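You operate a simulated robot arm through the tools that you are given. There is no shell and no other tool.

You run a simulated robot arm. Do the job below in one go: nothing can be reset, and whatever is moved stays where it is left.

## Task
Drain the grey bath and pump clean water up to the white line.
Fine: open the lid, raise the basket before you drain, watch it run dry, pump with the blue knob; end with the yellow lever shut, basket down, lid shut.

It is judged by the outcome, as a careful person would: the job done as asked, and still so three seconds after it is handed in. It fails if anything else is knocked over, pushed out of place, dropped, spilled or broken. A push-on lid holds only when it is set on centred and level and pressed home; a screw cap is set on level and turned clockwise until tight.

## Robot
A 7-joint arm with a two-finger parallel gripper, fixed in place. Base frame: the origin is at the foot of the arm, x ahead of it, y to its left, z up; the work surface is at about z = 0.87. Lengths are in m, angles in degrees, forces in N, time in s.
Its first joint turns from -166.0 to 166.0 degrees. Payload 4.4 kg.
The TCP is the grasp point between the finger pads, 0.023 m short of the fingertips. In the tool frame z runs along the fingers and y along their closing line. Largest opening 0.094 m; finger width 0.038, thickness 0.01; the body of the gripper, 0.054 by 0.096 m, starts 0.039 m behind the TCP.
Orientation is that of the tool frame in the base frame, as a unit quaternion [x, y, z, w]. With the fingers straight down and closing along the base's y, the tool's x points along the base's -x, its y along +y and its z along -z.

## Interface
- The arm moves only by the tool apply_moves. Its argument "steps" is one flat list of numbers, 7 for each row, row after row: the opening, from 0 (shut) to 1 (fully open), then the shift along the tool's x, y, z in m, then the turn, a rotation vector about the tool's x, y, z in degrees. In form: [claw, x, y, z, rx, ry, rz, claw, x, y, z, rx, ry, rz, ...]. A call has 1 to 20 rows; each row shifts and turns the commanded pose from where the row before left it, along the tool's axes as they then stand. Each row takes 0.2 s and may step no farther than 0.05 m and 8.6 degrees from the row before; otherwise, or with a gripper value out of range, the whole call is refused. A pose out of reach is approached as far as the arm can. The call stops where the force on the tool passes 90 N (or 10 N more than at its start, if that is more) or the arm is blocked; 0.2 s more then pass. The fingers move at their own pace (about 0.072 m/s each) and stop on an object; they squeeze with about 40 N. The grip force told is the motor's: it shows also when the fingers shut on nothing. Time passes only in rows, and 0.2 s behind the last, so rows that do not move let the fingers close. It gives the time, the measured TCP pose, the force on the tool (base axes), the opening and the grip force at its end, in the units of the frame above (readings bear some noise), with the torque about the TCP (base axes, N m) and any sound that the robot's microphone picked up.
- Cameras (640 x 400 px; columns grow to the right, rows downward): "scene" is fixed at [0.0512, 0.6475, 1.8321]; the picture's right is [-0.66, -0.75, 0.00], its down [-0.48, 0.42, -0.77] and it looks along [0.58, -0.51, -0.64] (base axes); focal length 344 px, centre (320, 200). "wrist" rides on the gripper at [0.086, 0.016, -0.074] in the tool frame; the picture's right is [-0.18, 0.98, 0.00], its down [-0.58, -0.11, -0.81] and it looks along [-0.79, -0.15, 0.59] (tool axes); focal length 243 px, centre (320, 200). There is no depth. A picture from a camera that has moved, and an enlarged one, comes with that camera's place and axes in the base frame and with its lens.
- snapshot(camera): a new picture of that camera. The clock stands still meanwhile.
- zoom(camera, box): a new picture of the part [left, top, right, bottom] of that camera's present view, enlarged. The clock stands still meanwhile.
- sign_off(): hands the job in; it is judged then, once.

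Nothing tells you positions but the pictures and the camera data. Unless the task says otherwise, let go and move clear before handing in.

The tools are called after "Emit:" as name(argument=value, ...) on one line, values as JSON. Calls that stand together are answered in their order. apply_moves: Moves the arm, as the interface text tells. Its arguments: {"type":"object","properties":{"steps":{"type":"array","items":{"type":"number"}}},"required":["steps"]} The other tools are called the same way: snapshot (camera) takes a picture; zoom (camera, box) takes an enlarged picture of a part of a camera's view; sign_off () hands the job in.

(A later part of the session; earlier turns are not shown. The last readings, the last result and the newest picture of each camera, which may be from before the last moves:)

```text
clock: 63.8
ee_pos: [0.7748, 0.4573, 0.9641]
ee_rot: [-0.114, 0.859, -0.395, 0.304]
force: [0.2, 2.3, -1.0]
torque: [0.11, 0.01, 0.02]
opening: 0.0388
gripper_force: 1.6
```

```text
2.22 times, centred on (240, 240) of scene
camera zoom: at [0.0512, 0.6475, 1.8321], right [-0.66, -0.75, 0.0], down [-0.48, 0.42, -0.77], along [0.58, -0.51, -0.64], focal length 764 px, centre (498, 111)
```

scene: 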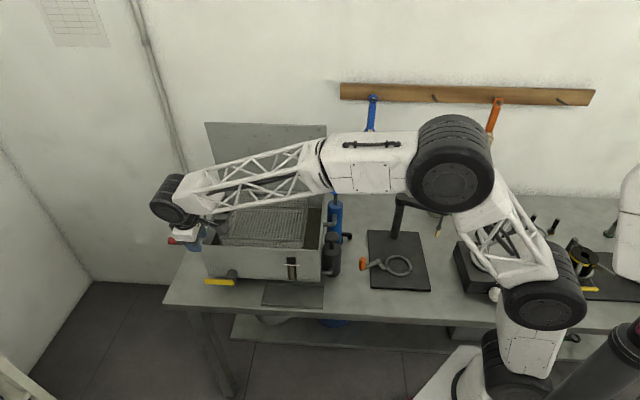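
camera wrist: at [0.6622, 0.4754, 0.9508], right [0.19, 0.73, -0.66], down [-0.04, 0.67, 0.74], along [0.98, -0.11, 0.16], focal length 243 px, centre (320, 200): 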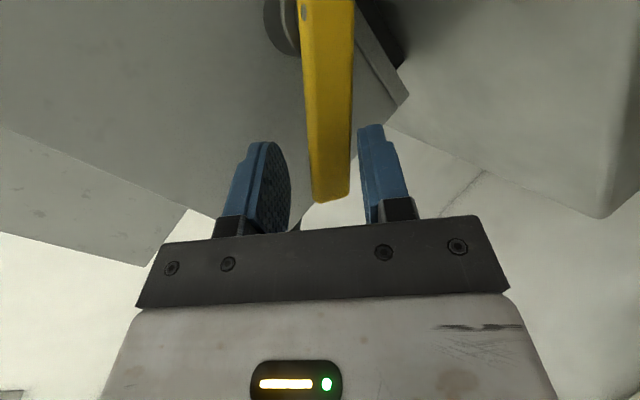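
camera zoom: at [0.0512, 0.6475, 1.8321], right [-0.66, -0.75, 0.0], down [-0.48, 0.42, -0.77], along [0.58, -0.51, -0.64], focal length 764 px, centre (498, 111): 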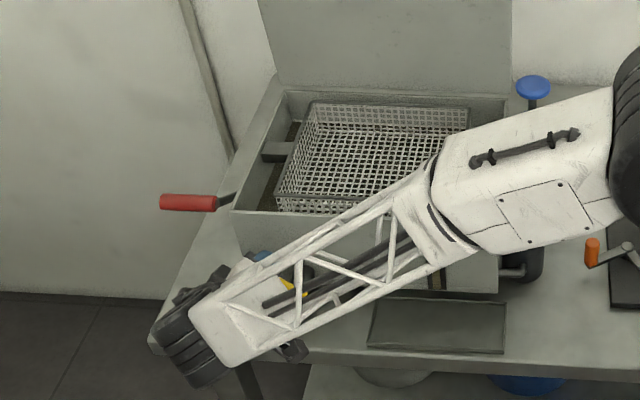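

Emit:
apply_moves(steps=[0.4, 0.0035, -0.0066, -0.0023, 0, 0, 7.5, 0.4, 0.0034, -0.0067, -0.0019, 0, 0, 7.5, 0.4, 0, 0, 0, 0, 0, 0])

Emit:
snapshot(camera="wrist")

Emit:
zoom(camera="scene", box=[130, 150, 350, 330])

```text
clock: 64.6
ee_pos: [0.7652, 0.4468, 0.9723]
ee_rot: [0.0, 0.867, -0.352, 0.353]
force: [-0.1, 2.9, -0.6]
torque: [0.11, -0.04, 0.03]
opening: 0.0389
gripper_force: 1.4
```

```text
taken
camera wrist: at [0.6603, 0.4833, 0.9458], right [0.38, 0.79, -0.49], down [-0.08, 0.55, 0.83], along [0.92, -0.28, 0.28], focal length 243 px, centre (320, 200)
```

wrist: 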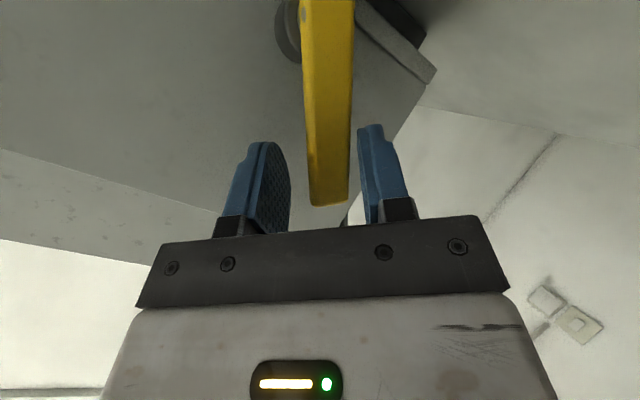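

```text
2.22 times, centred on (240, 240) of scene
camera zoom: at [0.0512, 0.6475, 1.8321], right [-0.66, -0.75, 0.0], down [-0.48, 0.42, -0.77], along [0.58, -0.51, -0.64], focal length 764 px, centre (498, 111)
```

zoom: 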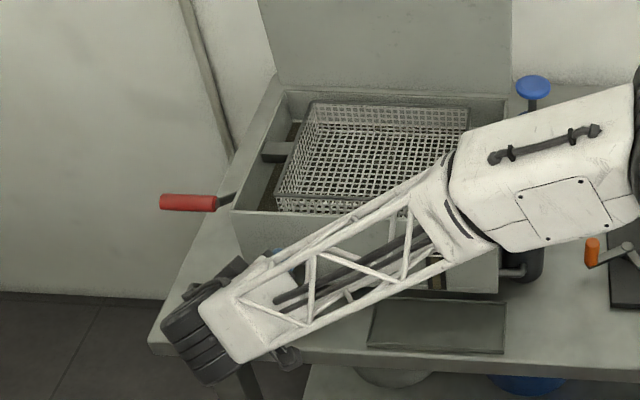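

Emit:
apply_moves(steps=[0.4, 0.0035, -0.0069, -0.0014, 0, 0, 7.5, 0.4, 0.0033, -0.007, -0.001, 0, 0, 7.5, 0.4, 0, 0, 0, 0, 0, 0])

Emit:
snapshot(camera="wrist")

Emit:
zoom(camera="scene", box=[130, 150, 350, 330])

```text
clock: 65.4
ee_pos: [0.7558, 0.4358, 0.9773]
ee_rot: [0.113, 0.86, -0.303, 0.396]
force: [-0.3, 2.4, 0.5]
torque: [0.09, -0.04, 0.03]
opening: 0.0387
gripper_force: 1.3
```

```text
taken
camera wrist: at [0.6607, 0.4911, 0.9418], right [0.55, 0.79, -0.29], down [-0.16, 0.43, 0.89], along [0.82, -0.44, 0.36], focal length 243 px, centre (320, 200)
```

wrist: 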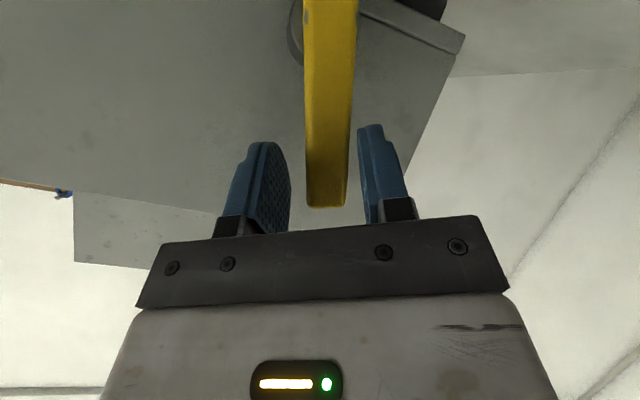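

```text
2.22 times, centred on (240, 240) of scene
camera zoom: at [0.0512, 0.6475, 1.8321], right [-0.66, -0.75, 0.0], down [-0.48, 0.42, -0.77], along [0.58, -0.51, -0.64], focal length 764 px, centre (498, 111)
```

zoom: 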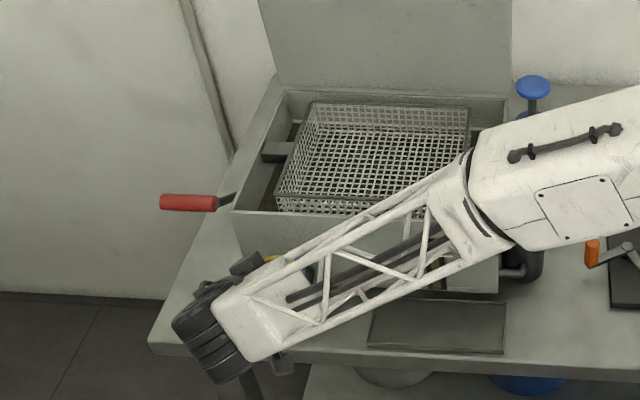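

Emit:
apply_moves(steps=[0.4, 0.0033, -0.0071, -0.0004, 0, 0, 7.5, 0.4, 0.003, -0.0072, 0, 0, 0, 7.5, 0.4, 0, 0, 0, 0, 0, 0])

Emit:
snapshot(camera="wrist")

Emit:
zoom(camera="scene", box=[130, 150, 350, 330])

```text
clock: 66.2
ee_pos: [0.7447, 0.4256, 0.9777]
ee_rot: [0.223, 0.838, -0.247, 0.432]
force: [0.5, 0.5, 0.9]
torque: [0.01, -0.02, -0.01]
opening: 0.0378
gripper_force: 0.4
```

```text
taken
camera wrist: at [0.6637, 0.4979, 0.9389], right [0.68, 0.73, -0.07], down [-0.25, 0.31, 0.92], along [0.69, -0.6, 0.4], focal length 243 px, centre (320, 200)
```

wrist: 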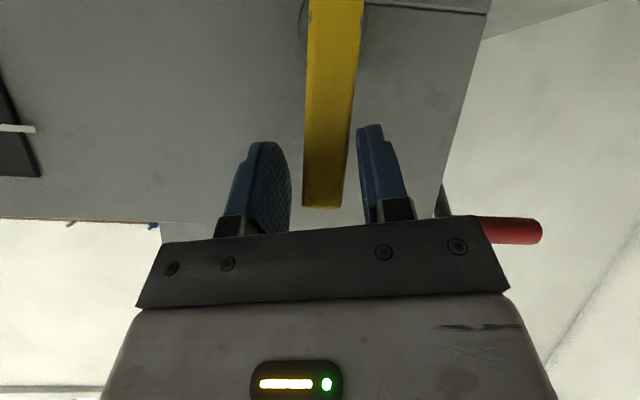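

```text
2.22 times, centred on (240, 240) of scene
camera zoom: at [0.0512, 0.6475, 1.8321], right [-0.66, -0.75, 0.0], down [-0.48, 0.42, -0.77], along [0.58, -0.51, -0.64], focal length 764 px, centre (498, 111)
```

zoom: 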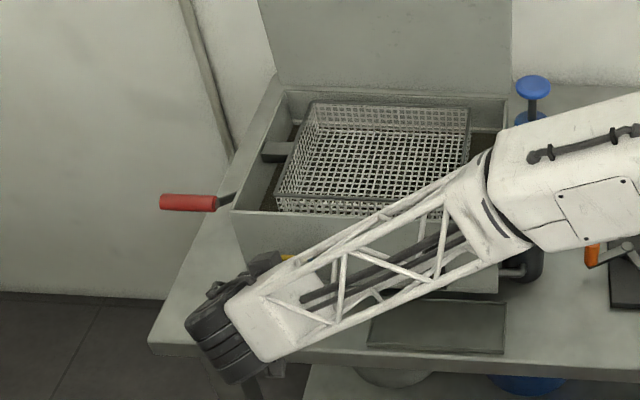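

Emit:
apply_moves(steps=[0.4, 0.0026, -0.0073, 0.0003, 0, 0, 5, 0.4, 0, -0.004, 0, 0, 0, 0, 0.4, 0, 0, 0, 0, 0, 0])

Emit:
snapshot(camera="wrist")

Emit:
zoom(camera="scene", box=[190, 170, 350, 300])

```text
clock: 67.0
ee_pos: [0.7377, 0.4161, 0.9784]
ee_rot: [0.26, 0.827, -0.229, 0.443]
force: [24.4, 33.6, -7.9]
torque: [1.08, -0.4, 0.47]
opening: 0.0563
gripper_force: 20.7
```

```text
taken
camera wrist: at [0.661, 0.4951, 0.9391], right [0.71, 0.71, 0.01], down [-0.29, 0.28, 0.92], along [0.64, -0.65, 0.4], focal length 243 px, centre (320, 200)
```

wrist: 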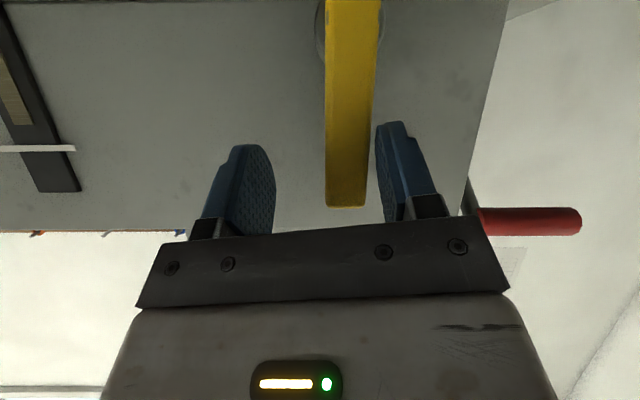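

```text
3.08 times, centred on (270, 235) of scene
camera zoom: at [0.0512, 0.6475, 1.8321], right [-0.66, -0.75, 0.0], down [-0.48, 0.42, -0.77], along [0.58, -0.51, -0.64], focal length 1058 px, centre (474, 92)
```

zoom: 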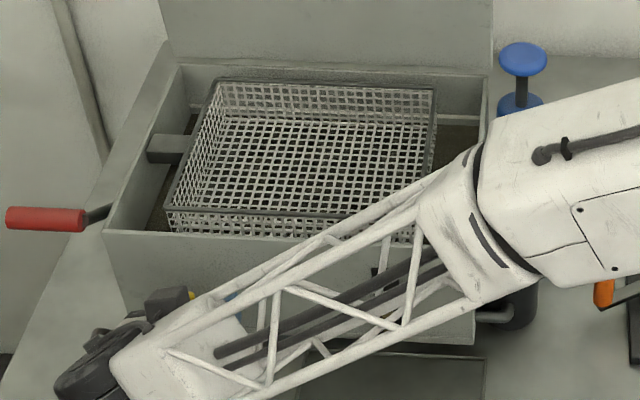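

The lever hit its open stop at vertical. I'll ease off, withdraw to the front, and check the water level.

Emit:
apply_moves(steps=[0.5, 0, 0.006, 0, 0, 0, 0, 0.5, 0, 0, -0.025, 0, 0, 0, 0.5, 0, 0, -0.04, 0, 0, 0, 0.5, 0, 0, -0.04, 0, 0, 0, 0.5, 0, 0, 0, 0, 0, 0])

Emit:
snapshot(camera="wrist")

Emit:
zoom(camera="scene", box=[190, 170, 350, 300])

```text
clock: 68.2
ee_pos: [0.6741, 0.4846, 1.0317]
ee_rot: [0.26, 0.827, -0.23, 0.442]
force: [0.2, 0.2, -0.5]
torque: [0.01, 0.0, 0.01]
opening: 0.047
gripper_force: 0.0
```

```text
taken
camera wrist: at [0.5989, 0.5636, 0.9924], right [0.71, 0.7, 0.01], down [-0.29, 0.28, 0.92], along [0.64, -0.65, 0.4], focal length 243 px, centre (320, 200)
```

wrist: 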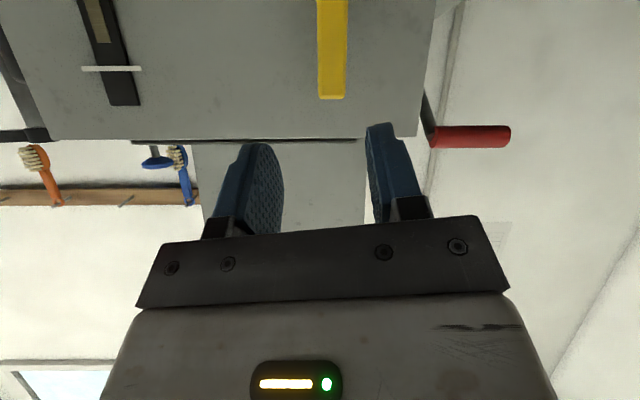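

```text
3.08 times, centred on (270, 235) of scene
camera zoom: at [0.0512, 0.6475, 1.8321], right [-0.66, -0.75, 0.0], down [-0.48, 0.42, -0.77], along [0.58, -0.51, -0.64], focal length 1058 px, centre (474, 92)
```

zoom: 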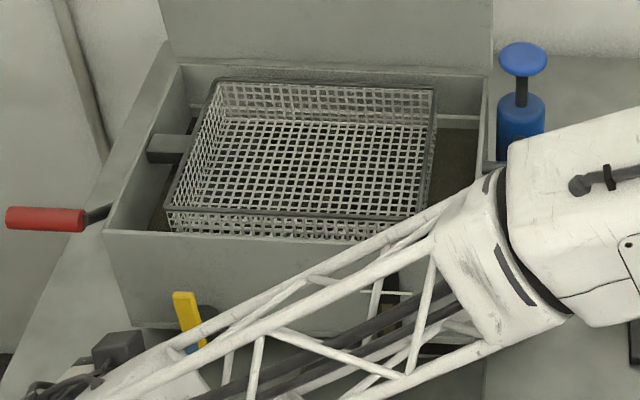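

The yellow lever now stands vertical (open). I'll unwind the hand, move up and over toward the pump side so both the gauge and the basin are in clear view, and let it drain.

Emit:
apply_moves(steps=[0.5, 0, 0, -0.02, 0, 0, -8, 0.5, 0, 0, -0.02, 0, 0, -8, 0.5, 0, 0, 0, 0, 0, -8, 0.5, 0, 0, 0, 0, 0, -8, 0.5, 0, 0, 0, 0, 0, -8, 0.5, 0, 0, 0, 0, 0, -8, 0.5, 0, 0, 0, 0, 0, -8, 0.5, 0, 0, 0, 0, 0, -8, 0.5, 0, 0, 0, 0, 0, -8, 0.5, 0, 0, 0, 0, 0, -8, 0.5, 0, 0, 0, -7.5, 0, 0, 0.5, 0, 0, 0, -7.5, 0, 0, 0.5, 0, 0, 0, -7.5, 0, 0, 0.5, 0, 0, 0, -7.5, 0, 0, 0.5, 0, 0, 0, -7.5, 0, 0, 0.5, 0, 0, 0, -7.5, 0, 0, 0.5, 0, 0, 0, -7.5, 0, 0, 0.5, 0, 0, 0, -7.5, 0, 0])

Emit:
zoom(camera="scene", box=[160, 140, 380, 310])

Emit:
snapshot(camera="wrist")

```text
clock: 72.0
ee_pos: [0.6504, 0.5091, 1.0501]
ee_rot: [-0.384, 0.923, 0.002, -0.001]
force: [0.9, -0.2, 0.2]
torque: [0.02, 0.0, 0.01]
opening: 0.047
gripper_force: 0.0
```

```text
2.35 times, centred on (270, 225) of scene
camera zoom: at [0.0512, 0.6475, 1.8321], right [-0.66, -0.75, 0.0], down [-0.48, 0.42, -0.77], along [0.58, -0.51, -0.64], focal length 809 px, centre (438, 141)
```

zoom: 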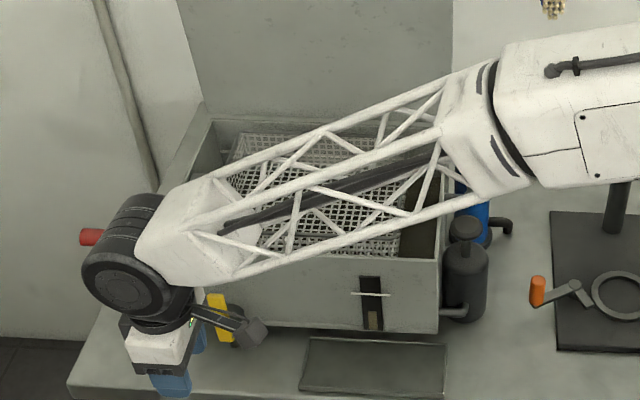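

```text
taken
camera wrist: at [0.5801, 0.4597, 1.124], right [-0.57, 0.82, 0.01], down [0.49, 0.33, 0.81], along [0.66, 0.46, -0.59], focal length 243 px, centre (320, 200)
```

wrist: 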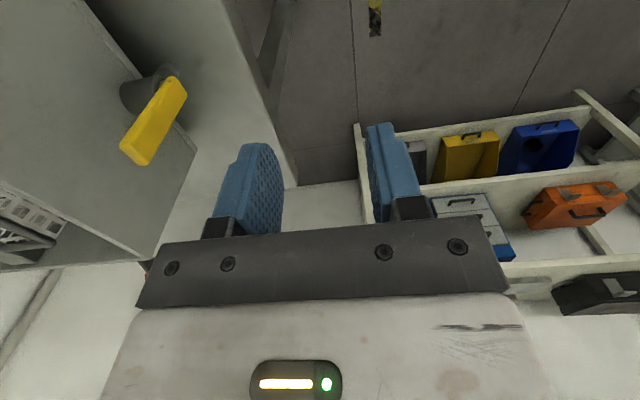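

The gauge column is dropping. I'll lift out and park above the pump side while it empties.

Emit:
apply_moves(steps=[0.5, 0, 0, -0.05, 0, 0, 0, 0.5, 0, 0, -0.05, 0, 0, 0, 0.5, 0, 0, -0.05, 0, 0, 0, 0.5, 0, 0, -0.05, 0, 0, 0, 0.5, 0, 0, -0.05, 0, 0, 0, 0.5, 0, 0, -0.05, 0, 0, 0, 0.5, 0, 0, -0.05, 0, 0, 0, 0.5, 0, 0, -0.05, 0, 0, 0, 0.5, 0.039, -0.031, 0, 0, 0, 0, 0.5, 0.039, -0.031, 0, 0, 0, 0, 0.5, 0.039, -0.031, 0, 0, 0, 0, 0.5, 0.039, -0.031, 0, 0, 0, 0, 0.5, 0.039, -0.031, 0, 0, 0, 0, 0.5, 0.039, -0.031, 0, 0, 0, 0, 0.5, 0.039, -0.031, 0, 0, 0, 0, 0.5, 0.039, -0.031, 0, 0, 0, 0, 0.5, 0.039, -0.031, 0, 0, 0, 0, 0.5, 0.039, -0.031, 0, 0, 0, 0])

Emit:
zoom(camera="scene", box=[160, 140, 380, 310])

Emit:
snapshot(camera="scene")

```text
clock: 75.8
ee_pos: [0.5981, 0.0109, 1.4501]
ee_rot: [-0.384, 0.923, 0.002, -0.001]
force: [-0.8, -0.3, 1.2]
torque: [0.02, -0.01, -0.04]
opening: 0.0471
gripper_force: 0.1
```

```text
2.35 times, centred on (270, 225) of scene
camera zoom: at [0.0512, 0.6475, 1.8321], right [-0.66, -0.75, 0.0], down [-0.48, 0.42, -0.77], along [0.58, -0.51, -0.64], focal length 809 px, centre (438, 141)
```

zoom: 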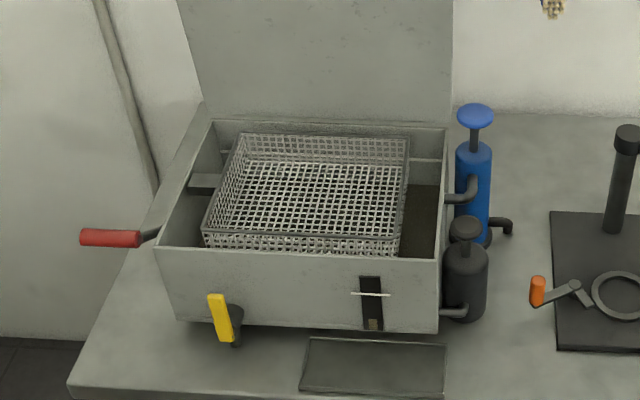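

```text
taken
```

scene: 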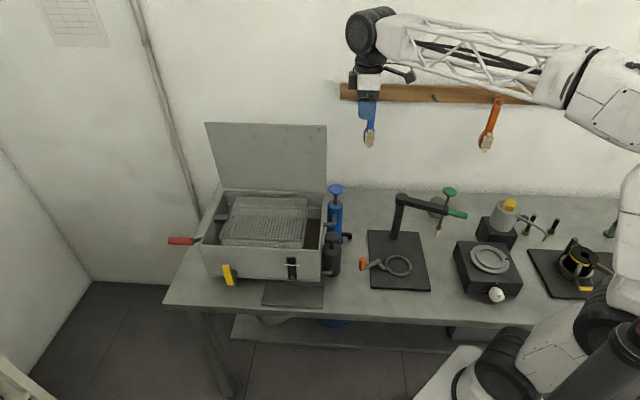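

The basin is nearly empty, with a small column left in the gauge. I'll wait and zoom in on the gauge.

Emit:
apply_moves(steps=[0.5, 0, 0, 0, 0, 0, 0, 0.5, 0, 0, 0, 0, 0, 0, 0.5, 0, 0, 0, 0, 0, 0, 0.5, 0, 0, 0, 0, 0, 0, 0.5, 0, 0, 0, 0, 0, 0, 0.5, 0, 0, 0, 0, 0, 0, 0.5, 0, 0, 0, 0, 0, 0, 0.5, 0, 0, 0, 0, 0, 0, 0.5, 0, 0, 0, 0, 0, 0, 0.5, 0, 0, 0, 0, 0, 0, 0.5, 0, 0, 0, 0, 0, 0, 0.5, 0, 0, 0, 0, 0, 0, 0.5, 0, 0, 0, 0, 0, 0, 0.5, 0, 0, 0, 0, 0, 0, 0.5, 0, 0, 0, 0, 0, 0, 0.5, 0, 0, 0, 0, 0, 0, 0.5, 0, 0, 0, 0, 0, 0, 0.5, 0, 0, 0, 0, 0, 0, 0.5, 0, 0, 0, 0, 0, 0, 0.5, 0, 0, 0, 0, 0, 0])

Emit:
zoom(camera="scene", box=[270, 245, 320, 285])

Emit:
zoom(camera="scene", box=[190, 180, 340, 290])

Emit:
snapshot(camera="wrist")

```text
clock: 80.0
ee_pos: [0.5987, 0.0117, 1.4513]
ee_rot: [-0.383, 0.924, 0.002, 0.0]
force: [-0.4, -0.1, 0.0]
torque: [0.01, -0.01, 0.03]
opening: 0.0471
gripper_force: 0.1
```

```text
10.00 times, centred on (295, 265) of scene
camera zoom: at [0.0512, 0.6475, 1.8321], right [-0.66, -0.75, 0.0], down [-0.48, 0.42, -0.77], along [0.58, -0.51, -0.64], focal length 3440 px, centre (570, -450)
```

zoom: 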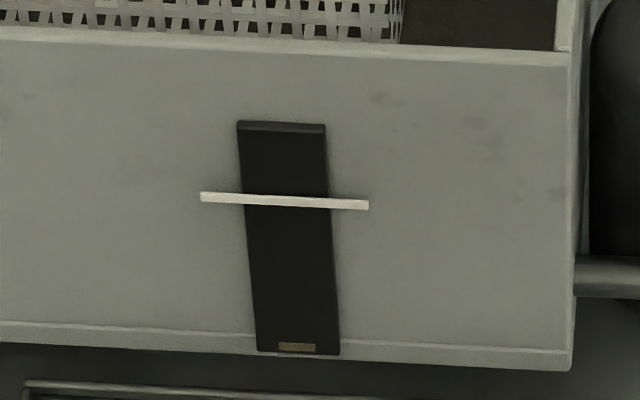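

```text
3.64 times, centred on (265, 235) of scene
camera zoom: at [0.0512, 0.6475, 1.8321], right [-0.66, -0.75, 0.0], down [-0.48, 0.42, -0.77], along [0.58, -0.51, -0.64], focal length 1251 px, centre (520, 73)
```

zoom: 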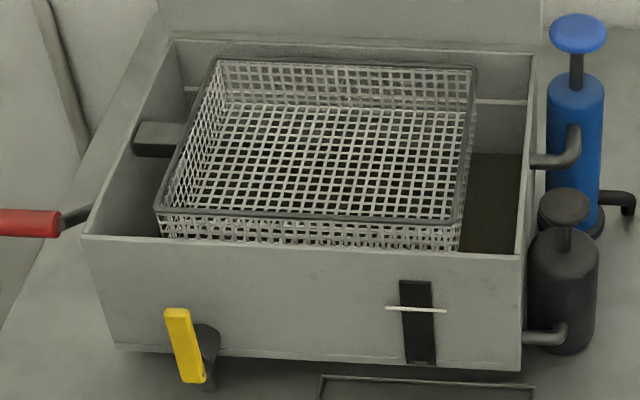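

```text
taken
camera wrist: at [0.5269, -0.0375, 1.5232], right [-0.57, 0.82, 0.0], down [0.49, 0.33, 0.81], along [0.66, 0.46, -0.59], focal length 243 px, centre (320, 200)
```

wrist: 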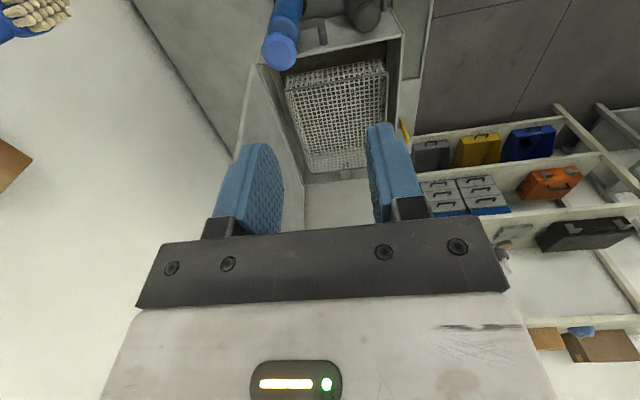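

A sliver is still in the gauge, so I'll keep waiting until it is dry.

Emit:
apply_moves(steps=[0.5, 0, 0, 0, 0, 0, 0, 0.5, 0, 0, 0, 0, 0, 0, 0.5, 0, 0, 0, 0, 0, 0, 0.5, 0, 0, 0, 0, 0, 0, 0.5, 0, 0, 0, 0, 0, 0, 0.5, 0, 0, 0, 0, 0, 0, 0.5, 0, 0, 0, 0, 0, 0, 0.5, 0, 0, 0, 0, 0, 0, 0.5, 0, 0, 0, 0, 0, 0, 0.5, 0, 0, 0, 0, 0, 0, 0.5, 0, 0, 0, 0, 0, 0, 0.5, 0, 0, 0, 0, 0, 0, 0.5, 0, 0, 0, 0, 0, 0, 0.5, 0, 0, 0, 0, 0, 0, 0.5, 0, 0, 0, 0, 0, 0, 0.5, 0, 0, 0, 0, 0, 0, 0.5, 0, 0, 0, 0, 0, 0, 0.5, 0, 0, 0, 0, 0, 0, 0.5, 0, 0, 0, 0, 0, 0, 0.5, 0, 0, 0, 0, 0, 0])

Emit:
zoom(camera="scene", box=[270, 245, 320, 285])

Emit:
zoom(camera="scene", box=[190, 180, 340, 290])

Emit:
zoom(camera="wrist", box=[220, 0, 420, 200])

```text
clock: 84.2
ee_pos: [0.5985, 0.0124, 1.4498]
ee_rot: [-0.383, 0.924, 0.003, -0.001]
force: [-1.1, -0.2, 0.2]
torque: [0.01, -0.02, -0.02]
opening: 0.047
gripper_force: 0.1
```

```text
10.00 times, centred on (295, 265) of scene
camera zoom: at [0.0512, 0.6475, 1.8321], right [-0.66, -0.75, 0.0], down [-0.48, 0.42, -0.77], along [0.58, -0.51, -0.64], focal length 3440 px, centre (570, -450)
```

zoom: 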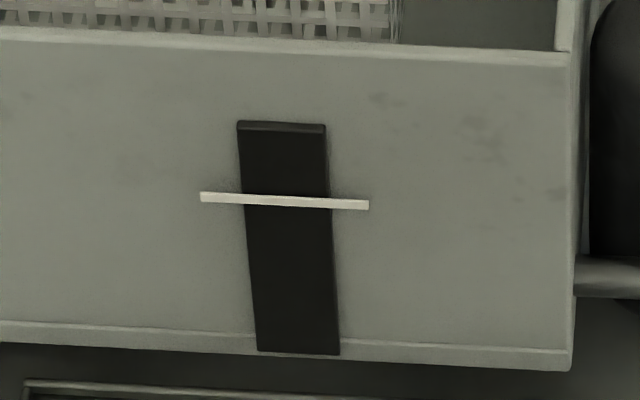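

```text
3.64 times, centred on (265, 235) of scene
camera zoom: at [0.0512, 0.6475, 1.8321], right [-0.66, -0.75, 0.0], down [-0.48, 0.42, -0.77], along [0.58, -0.51, -0.64], focal length 1251 px, centre (520, 73)
```

zoom: 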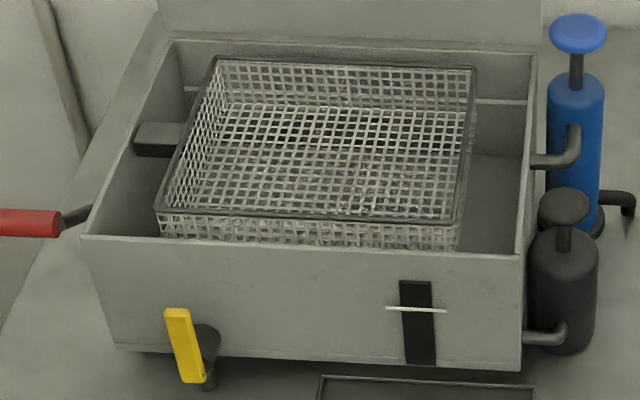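

```text
2.00 times, centred on (320, 100) of wrist
camera zoom: at [0.5269, -0.0375, 1.5232], right [-0.57, 0.82, 0.0], down [0.49, 0.33, 0.81], along [0.66, 0.46, -0.59], focal length 485 px, centre (320, 400)
```

zoom: 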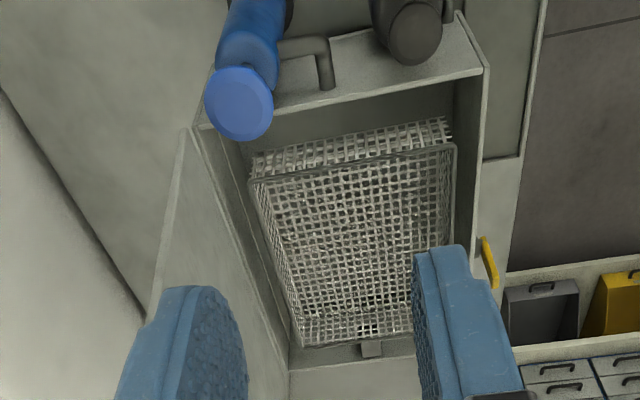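

The gauge is empty and the basin floor is bare, so it is dry. Before pumping, I'll shut the yellow lever by pushing it from its right side with closed, tilted fingers, back down to horizontal.

Emit:
apply_moves(steps=[0.3, -0.0355, 0.0245, 0.015, 0, 0, 0, 0.2, -0.0355, 0.0245, 0.015, 0, 0, 0, 0, -0.0355, 0.0245, 0.015, 0, 0, 0, 0, -0.0355, 0.0245, 0.015, 0, 0, 0, 0, -0.0355, 0.0245, 0.015, 0, 0, 0, 0, -0.0355, 0.0245, 0.015, 0, 0, 0, 0, -0.0355, 0.0245, 0.015, 0, 0, 0, 0, -0.0355, 0.0245, 0.015, 0, 0, 0, 0, -0.0355, 0.0245, 0.015, 0, 0, 0, 0, -0.0355, 0.0245, 0.015, 0, 0, 0, 0, 0, 0, 0, 7.5, 0, 0, 0, 0, 0, 0, 7.5, 0, 0, 0, 0, 0, 0, 7.5, 0, 0, 0, 0, 0, 0, 7.5, 0, 0, 0, 0, 0, 0, 7.5, 0, 0, 0, 0, 0, 0, 7.5, 0, 0, 0, 0, 0, 0, 0, 0, 0])

Emit:
snapshot(camera="wrist")

```text
clock: 87.8
ee_pos: [0.675, 0.4373, 1.3002]
ee_rot: [-0.355, 0.854, -0.352, 0.147]
force: [-0.5, 1.0, 0.3]
torque: [-0.04, -0.01, 0.02]
opening: 0.0001
gripper_force: 40.1
```

```text
taken
camera wrist: at [0.5681, 0.4224, 1.3401], right [-0.36, 0.62, -0.69], down [0.06, 0.76, 0.65], along [0.93, 0.19, -0.32], focal length 243 px, centre (320, 200)
```

wrist: 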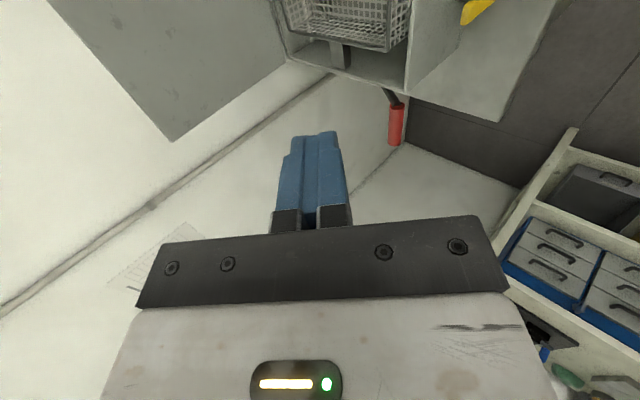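

Emit:
apply_moves(steps=[0, 0, 0.0306, 0.0313, 0, 0, 0, 0, 0, 0.0306, 0.0313, 0, 0, 0, 0, 0, 0.0306, 0.0313, 0, 0, 0, 0, 0, 0.0306, 0.0313, 0, 0, 0, 0, 0, 0.0306, 0.0313, 0, 0, 0, 0, 0, 0.0306, 0.0313, 0, 0, 0, 0, 0, 0, 0, 0, 0, 0])

Emit:
snapshot(camera="wrist")

Emit:
zoom(camera="scene", box=[130, 170, 350, 330])

```text
clock: 89.4
ee_pos: [0.6735, 0.4375, 1.0384]
ee_rot: [-0.355, 0.854, -0.351, 0.145]
force: [-1.0, 0.6, -0.1]
torque: [-0.03, 0.0, -0.03]
opening: 0.0001
gripper_force: 40.4
```

```text
taken
camera wrist: at [0.5678, 0.4216, 1.0791], right [-0.36, 0.62, -0.69], down [0.06, 0.76, 0.65], along [0.93, 0.19, -0.32], focal length 243 px, centre (320, 200)
```

wrist: 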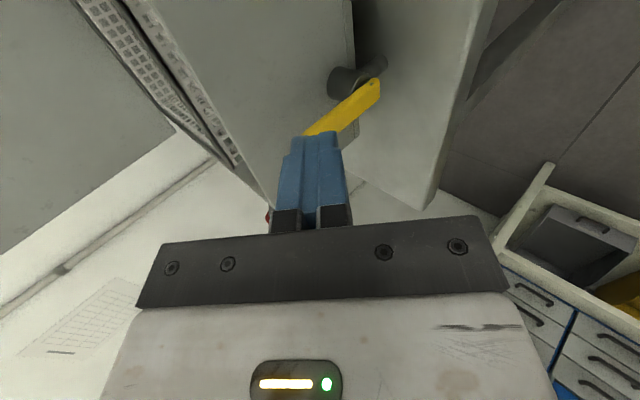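

```text
2.50 times, centred on (240, 250) of scene
camera zoom: at [0.0512, 0.6475, 1.8321], right [-0.66, -0.75, 0.0], down [-0.48, 0.42, -0.77], along [0.58, -0.51, -0.64], focal length 860 px, centre (520, 75)
```

zoom: 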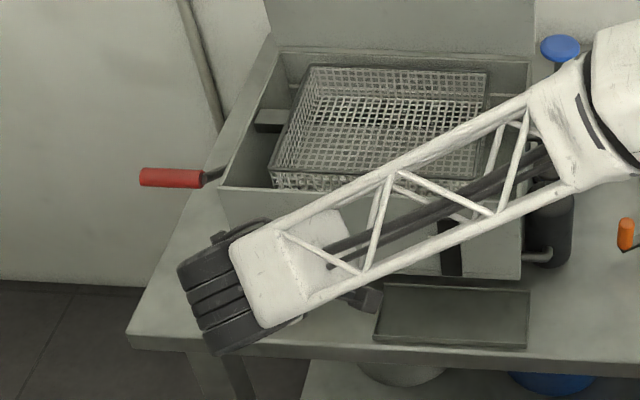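

The lever stands vertical at L≈0.826, and my closed fingers are just right of it. I'll advance past its front face on the right side.

Emit:
apply_moves(steps=[0, 0, 0, 0.03, 0, 0, 0, 0, 0, 0, 0.03, 0, 0, 0, 0, 0, 0, 0.026, 0, 0, 0, 0, 0, 0, 0, 0, 0, 0])

Emit:
snapshot(camera="wrist")

```text
clock: 90.4
ee_pos: [0.7186, 0.3941, 0.9756]
ee_rot: [-0.354, 0.855, -0.351, 0.145]
force: [-0.2, 0.8, 1.2]
torque: [-0.03, -0.03, -0.01]
opening: 0.0
gripper_force: 39.7
```

```text
taken
camera wrist: at [0.6136, 0.3789, 1.016], right [-0.36, 0.62, -0.69], down [0.06, 0.76, 0.65], along [0.93, 0.19, -0.32], focal length 243 px, centre (320, 200)
```

wrist: 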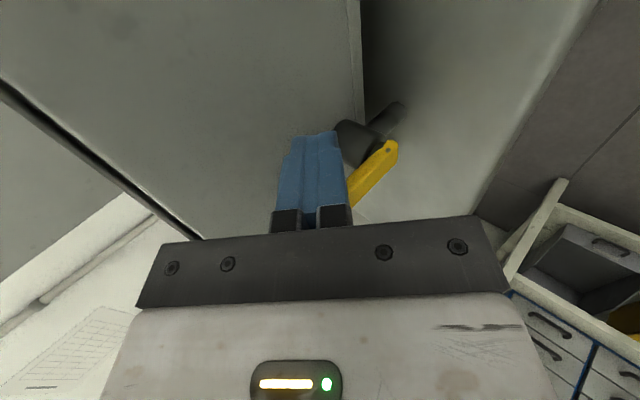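

Emit:
apply_moves(steps=[0, -0.013, -0.0028, -0.0028, 0, 0, 0, 0, -0.0135, -0.0042, -0.0042, 0, 0, 0, 0, -0.0163, -0.0016, -0.0016, 0, 0, 0, 0, 0, 0, 0, 0, 0, 0])

Emit:
snapshot(camera="wrist")

```text
clock: 91.4
ee_pos: [0.7494, 0.426, 0.9874]
ee_rot: [-0.355, 0.854, -0.352, 0.146]
force: [0.0, -0.4, 1.4]
torque: [0.03, -0.01, 0.04]
opening: 0.0
gripper_force: 39.6
```

```text
taken
camera wrist: at [0.6431, 0.4096, 1.0285], right [-0.36, 0.62, -0.69], down [0.06, 0.76, 0.65], along [0.93, 0.19, -0.32], focal length 243 px, centre (320, 200)
```

wrist: 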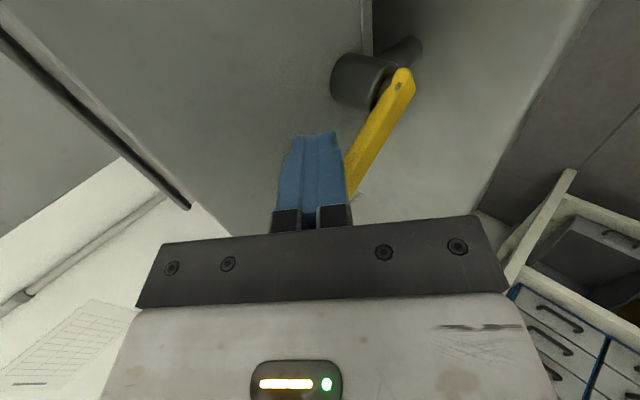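

The lever is swinging down. Continuing the arc.

Emit:
apply_moves(steps=[0, -0.0177, 0.0021, 0.0021, 0, 0, 0, 0, -0.0171, 0.0062, 0.0062, 0, 0, 0, 0, -0.0143, 0.0103, 0.0103, 0, 0, 0, 0, 0, 0, 0, 0, 0, 0])

Emit:
snapshot(camera="wrist")

```text
clock: 92.4
ee_pos: [0.7846, 0.4591, 0.9616]
ee_rot: [-0.355, 0.854, -0.352, 0.146]
force: [-0.3, 0.2, -0.6]
torque: [0.03, 0.03, 0.0]
opening: 0.0001
gripper_force: 40.3
```

```text
taken
camera wrist: at [0.678, 0.4441, 1.0021], right [-0.36, 0.62, -0.69], down [0.06, 0.76, 0.65], along [0.93, 0.19, -0.32], focal length 243 px, centre (320, 200)
```

wrist: 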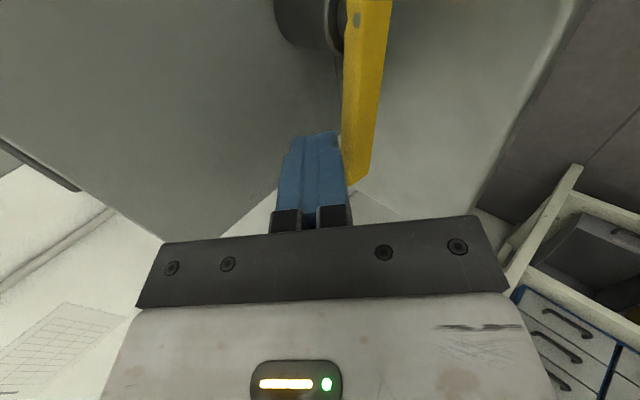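

Emit:
apply_moves(steps=[0, -0.0091, 0.0134, 0.0134, 0, 0, 0, 0, 0, 0.004, 0.004, 0, 0, 0, 0, 0, 0, 0, 0, 0, 0])

Emit:
snapshot(camera="wrist")

```text
clock: 93.2
ee_pos: [0.7918, 0.4685, 0.9449]
ee_rot: [-0.353, 0.854, -0.352, 0.151]
force: [1.2, 2.2, 14.2]
torque: [-0.23, 0.04, 0.0]
opening: 0.0002
gripper_force: 40.0
stopped in row 3: the force on the tool passed its limit at 93 N (the readings are from after the stop); the commanded pose is now the measured one
```

```text
taken
camera wrist: at [0.6858, 0.4519, 0.9852], right [-0.36, 0.63, -0.69], down [0.06, 0.75, 0.65], along [0.93, 0.19, -0.31], focal length 243 px, centre (320, 200)
```

wrist: 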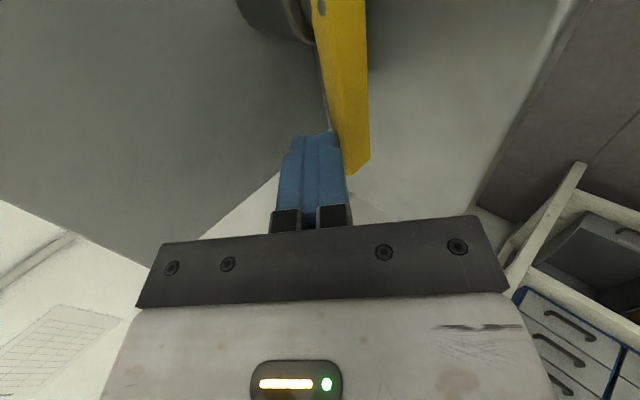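

The lever is hard against its shut stop. I'll retreat, straighten up and check it from the scene camera.

Emit:
apply_moves(steps=[0, 0, -0.003, -0.035, 0, 0, 0, 0, 0, 0, -0.035, 0, 0, 0, 0, 0, 0, -0.035, 0, 0, 0, 0, 0, -0.0333, -0.0333, 0, 0, 0, 0, 0, -0.0333, -0.0333, 0, 0, 0, 0, 0, -0.0333, -0.0333, 0, 0, 0, 0, 0, -0.0333, -0.0333, 0, 0, 0, 0, 0, -0.0333, -0.0333, 0, 0, 0, 0, 0, -0.0333, -0.0333, 0, 0, 0, 0, 0, 0, 0, -7.5, 0, 0, 0, 0, 0, 0, -7.5, 0, 0, 0, 0, 0, 0, -7.5, 0, 0, 0, 0, 0, 0, -7.5, 0, 0, 0, 0, 0, 0, -7.5, 0, 0, 0, 0, 0, 0, -7.5, 0, 0, 0, 0, 0, 0, 0, 0, 0])

Emit:
zoom(camera="scene", box=[130, 150, 380, 330])

```text
clock: 96.5
ee_pos: [0.7384, 0.5151, 1.3023]
ee_rot: [-0.383, 0.924, 0.003, 0.003]
force: [0.8, -0.4, 0.6]
torque: [0.01, -0.02, -0.02]
opening: 0.0001
gripper_force: 39.9
```

```text
2.22 times, centred on (255, 240) of scene
camera zoom: at [0.0512, 0.6475, 1.8321], right [-0.66, -0.75, 0.0], down [-0.48, 0.42, -0.77], along [0.58, -0.51, -0.64], focal length 764 px, centre (464, 111)
```

zoom: 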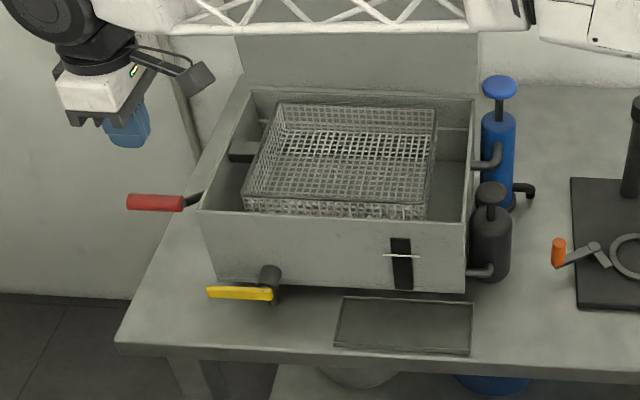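

The yellow lever is shut, horizontal as at the start. Now I'll go to the blue pump knob and look at it from above before pressing.

Emit:
apply_moves(steps=[0, 0.0401, -0.0249, 0.0045, 0, 0, 0, 0, 0.0401, -0.0249, 0.0045, 0, 0, 0, 0, 0.0401, -0.0249, 0.0045, 0, 0, 0, 0, 0.0401, -0.0249, 0.0045, 0, 0, 0, 0, 0.0401, -0.0249, 0.0045, 0, 0, 0, 0, 0.0401, -0.0249, 0.0045, 0, 0, 0, 0, 0.0401, -0.0249, 0.0045, 0, 0, 0, 0, 0.0401, -0.0249, 0.0045, 0, 0, 0, 0, 0.0401, -0.0249, 0.0045, 0, 0, 0, 0, 0.0401, -0.0249, 0.0045, 0, 0, 0, 0, 0.0401, -0.0249, 0.0045, 0, 0, 0, 0, 0, 0, 0, 0, 0, 7.5, 0, 0, 0, 0, 0, 0, 7.5, 0, 0, 0, 0, 0, 0, 7.5, 0, 0, 0, 0, 0, 0, 7.5, 0, 0, 0, 0, 0, 0, 7.5, 0, 0, 0, 0, 0, 0, 7.5, 0, 0, 0, 0, 0, 0, 0])

Emit:
snapshot(camera="wrist")

Emit:
snapshot(camera="scene")

```text
clock: 100.3
ee_pos: [0.6207, 0.0103, 1.2505]
ee_rot: [0.0, 1.0, 0.004, 0.002]
force: [0.8, 0.8, 0.2]
torque: [-0.02, -0.01, 0.01]
opening: 0.0
gripper_force: 40.1
```

```text
taken
camera wrist: at [0.5353, 0.0268, 1.3237], right [0.18, 0.98, 0.01], down [0.58, -0.11, 0.81], along [0.79, -0.14, -0.59], focal length 243 px, centre (320, 200)
```

wrist: 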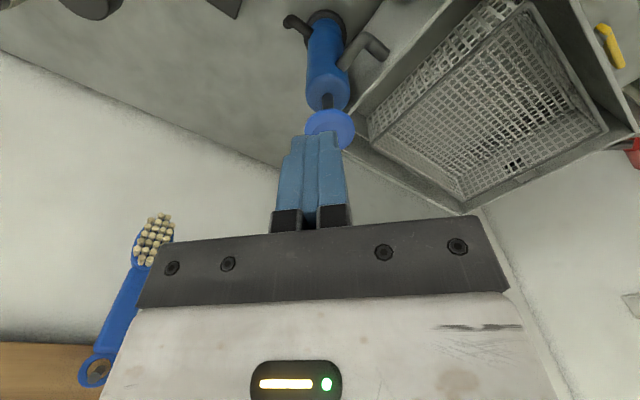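

```text
taken
```

scene: 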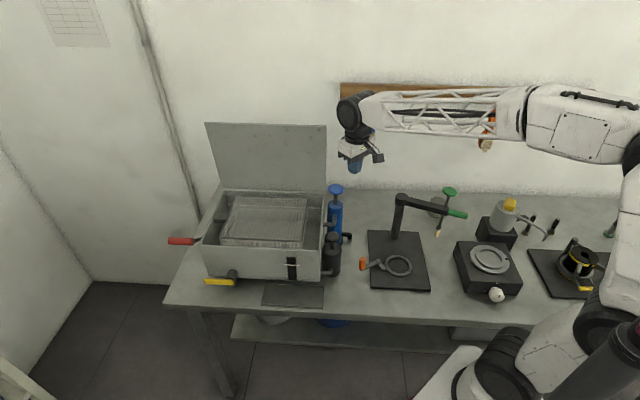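

The blue knob's top is at about (0.69, 0.008, 1.12). I'll lean the hand back slightly, away from the lid, and bring the closed fingertips over the knob.

Emit:
apply_moves(steps=[0, 0, 0, 0, 0, -7.5, 0, 0, 0, 0, 0, 0, -7.5, 0, 0, -0.0145, -0.0008, 0.0274, 0, 0, 0, 0, -0.0145, -0.0008, 0.0274, 0, 0, 0, 0, -0.0145, -0.0008, 0.0274, 0, 0, 0, 0, 0, 0, 0, 0, 0, 0])

Emit:
snapshot(camera="wrist")

Emit:
zoom(camera="scene", box=[240, 100, 400, 290])

```text
clock: 101.8
ee_pos: [0.6846, 0.0076, 1.1825]
ee_rot: [-0.001, 0.991, 0.003, 0.132]
force: [-0.1, 0.5, 0.0]
torque: [-0.01, -0.02, -0.01]
opening: 0.0
gripper_force: 40.3
```

```text
taken
camera wrist: at [0.5822, 0.0243, 1.231], right [0.18, 0.98, 0.05], down [0.35, -0.11, 0.93], along [0.92, -0.14, -0.36], focal length 243 px, centre (320, 200)
```

wrist: 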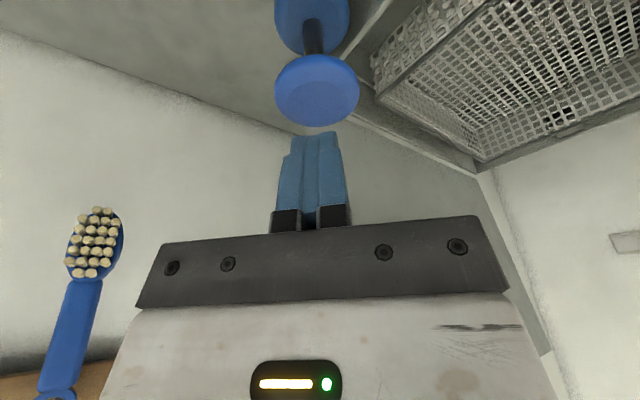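

```text
2.11 times, centred on (320, 195) of scene
camera zoom: at [0.0512, 0.6475, 1.8321], right [-0.66, -0.75, 0.0], down [-0.48, 0.42, -0.77], along [0.58, -0.51, -0.64], focal length 724 px, centre (320, 210)
```

zoom: 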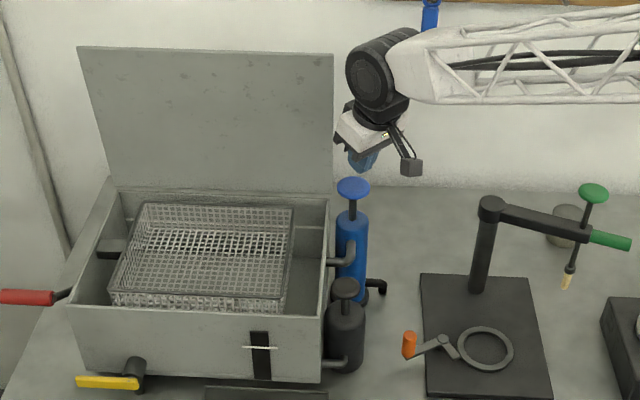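

The fingertips are centred over the knob, whose top is at about z 1.125. I'll descend to it and press gently to feel the stroke.

Emit:
apply_moves(steps=[0, 0.0078, 0.001, 0.018, 0, 0, 0, 0, 0.0026, 0, 0.0097, 0, 0, 0, 0, 0.0026, 0, 0.0097, 0, 0, 0, 0, 0, 0, 0, 0, 0, 0])

Emit:
snapshot(camera="wrist")

Emit:
zoom(camera="scene", box=[240, 100, 400, 290])

```text
clock: 102.8
ee_pos: [0.682, 0.0107, 1.1427]
ee_rot: [-0.001, 0.991, 0.004, 0.132]
force: [0.0, -0.7, 2.2]
torque: [-0.01, 0.01, -0.02]
opening: 0.0001
gripper_force: 40.3
```

```text
taken
camera wrist: at [0.5797, 0.0262, 1.1913], right [0.18, 0.98, 0.05], down [0.35, -0.11, 0.93], along [0.92, -0.14, -0.36], focal length 243 px, centre (320, 200)
```

wrist: 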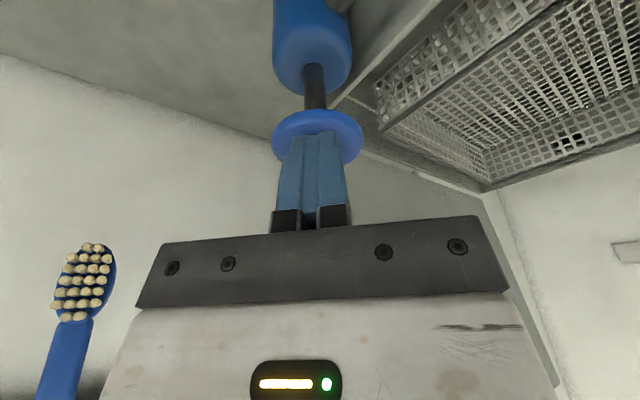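

```text
2.11 times, centred on (320, 195) of scene
camera zoom: at [0.0512, 0.6475, 1.8321], right [-0.66, -0.75, 0.0], down [-0.48, 0.42, -0.77], along [0.58, -0.51, -0.64], focal length 724 px, centre (320, 210)
```

zoom: 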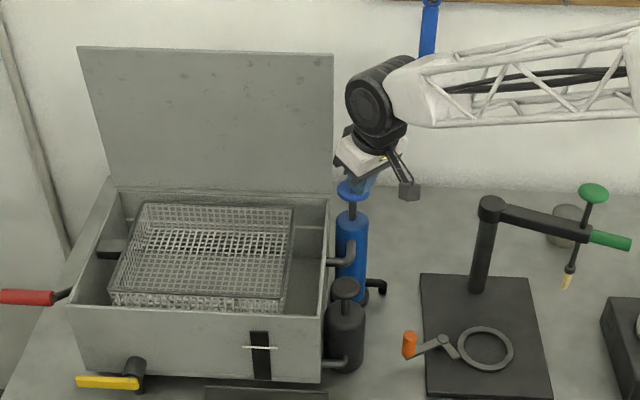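

The fingertips are just touching the knob. I'll press down 3 cm and read the force.

Emit:
apply_moves(steps=[0, 0.0026, 0, 0.0097, 0, 0, 0, 0, 0.0026, 0, 0.0097, 0, 0, 0, 0, 0.0026, 0, 0.0097, 0, 0, 0])

Emit:
zoom(camera="scene", box=[240, 100, 400, 290])

Emit:
snapshot(camera="wrist")

```text
clock: 103.5
ee_pos: [0.6827, 0.0095, 1.1165]
ee_rot: [-0.001, 0.991, 0.004, 0.135]
force: [-21.3, 6.6, 49.0]
torque: [0.05, 0.96, -0.14]
opening: 0.0001
gripper_force: 40.0
```

```text
2.11 times, centred on (320, 195) of scene
camera zoom: at [0.0512, 0.6475, 1.8321], right [-0.66, -0.75, 0.0], down [-0.48, 0.42, -0.77], along [0.58, -0.51, -0.64], focal length 724 px, centre (320, 210)
```

zoom: 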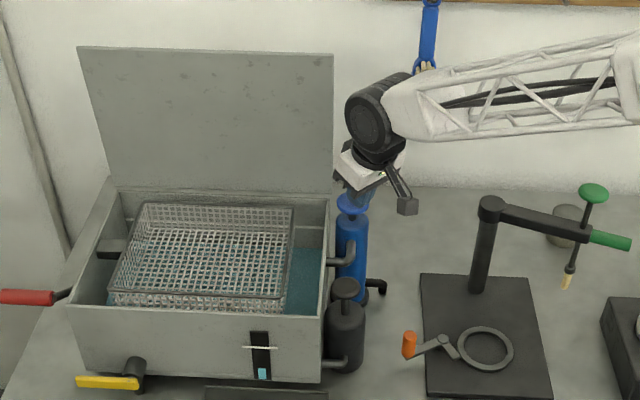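

```text
taken
camera wrist: at [0.5802, 0.0261, 1.1643], right [0.18, 0.98, 0.06], down [0.34, -0.11, 0.93], along [0.92, -0.14, -0.36], focal length 243 px, centre (320, 200)
```

wrist: 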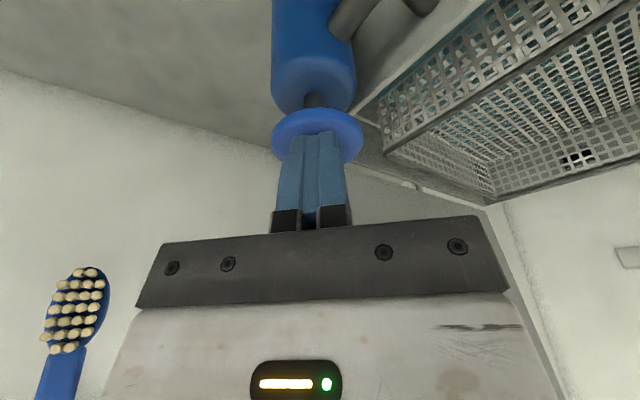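

One press brought teal clean water in, and the gauge shows a first column. I'll release and see whether the knob springs back, then read the gauge.

Emit:
apply_moves(steps=[0, -0.0026, 0, -0.0097, 0, 0, 0, 0, -0.0026, 0, -0.0097, 0, 0, 0, 0, -0.0039, 0, -0.0145, 0, 0, 0, 0, 0, 0, 0, 0, 0, 0])

Emit:
zoom(camera="scene", box=[270, 245, 320, 285])

Emit:
snapshot(camera="wrist")

```text
clock: 104.5
ee_pos: [0.6825, 0.0094, 1.1471]
ee_rot: [0.0, 0.991, 0.004, 0.132]
force: [-1.2, 0.5, 1.2]
torque: [0.0, 0.04, -0.04]
opening: 0.0
gripper_force: 40.1
```

```text
10.00 times, centred on (295, 265) of scene
camera zoom: at [0.0512, 0.6475, 1.8321], right [-0.66, -0.75, 0.0], down [-0.48, 0.42, -0.77], along [0.58, -0.51, -0.64], focal length 3440 px, centre (570, -450)
```

zoom: 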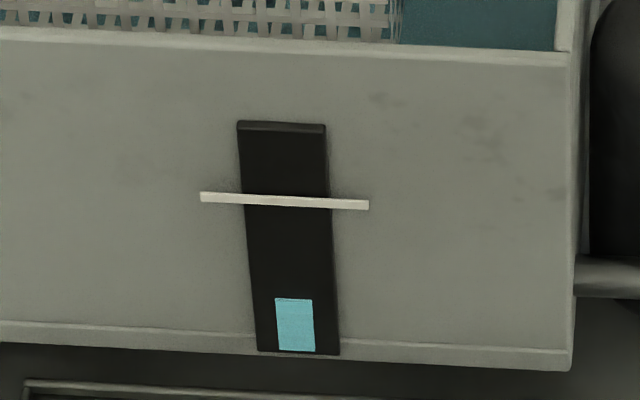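

```text
taken
camera wrist: at [0.5804, 0.026, 1.1954], right [0.18, 0.98, 0.05], down [0.35, -0.11, 0.93], along [0.92, -0.14, -0.36], focal length 243 px, centre (320, 200)
```

wrist: 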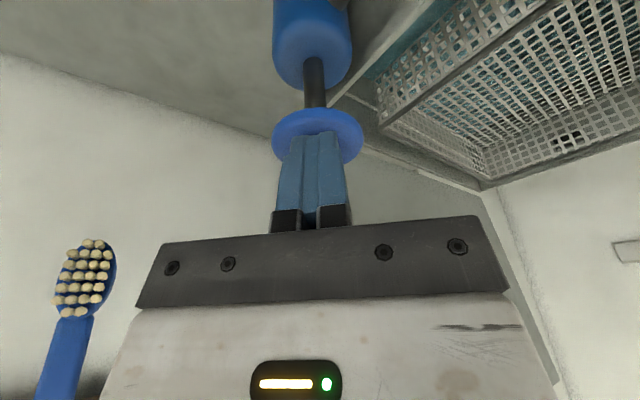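

The knob springs back. One stroke raised the column 54 px of the roughly 149 px needed to reach the line, so about 2.8 strokes in total. Second stroke now.

Emit:
apply_moves(steps=[0, 0.0039, 0, 0.0145, 0, 0, 0, 0, 0.0026, 0, 0.0097, 0, 0, 0, 0, 0.0026, 0, 0.0097, 0, 0, 0, 0, 0, 0, 0, 0, 0, 0])

Emit:
zoom(camera="scene", box=[270, 245, 320, 285])

```text
clock: 105.5
ee_pos: [0.6834, 0.01, 1.1168]
ee_rot: [-0.001, 0.991, 0.003, 0.135]
force: [-27.6, 13.9, 66.1]
torque: [0.23, 1.27, -0.22]
opening: 0.0001
gripper_force: 39.6
```

```text
10.00 times, centred on (295, 265) of scene
camera zoom: at [0.0512, 0.6475, 1.8321], right [-0.66, -0.75, 0.0], down [-0.48, 0.42, -0.77], along [0.58, -0.51, -0.64], focal length 3440 px, centre (570, -450)
```

zoom: 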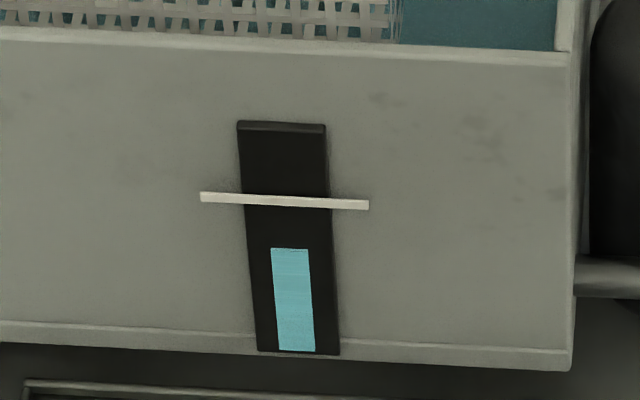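

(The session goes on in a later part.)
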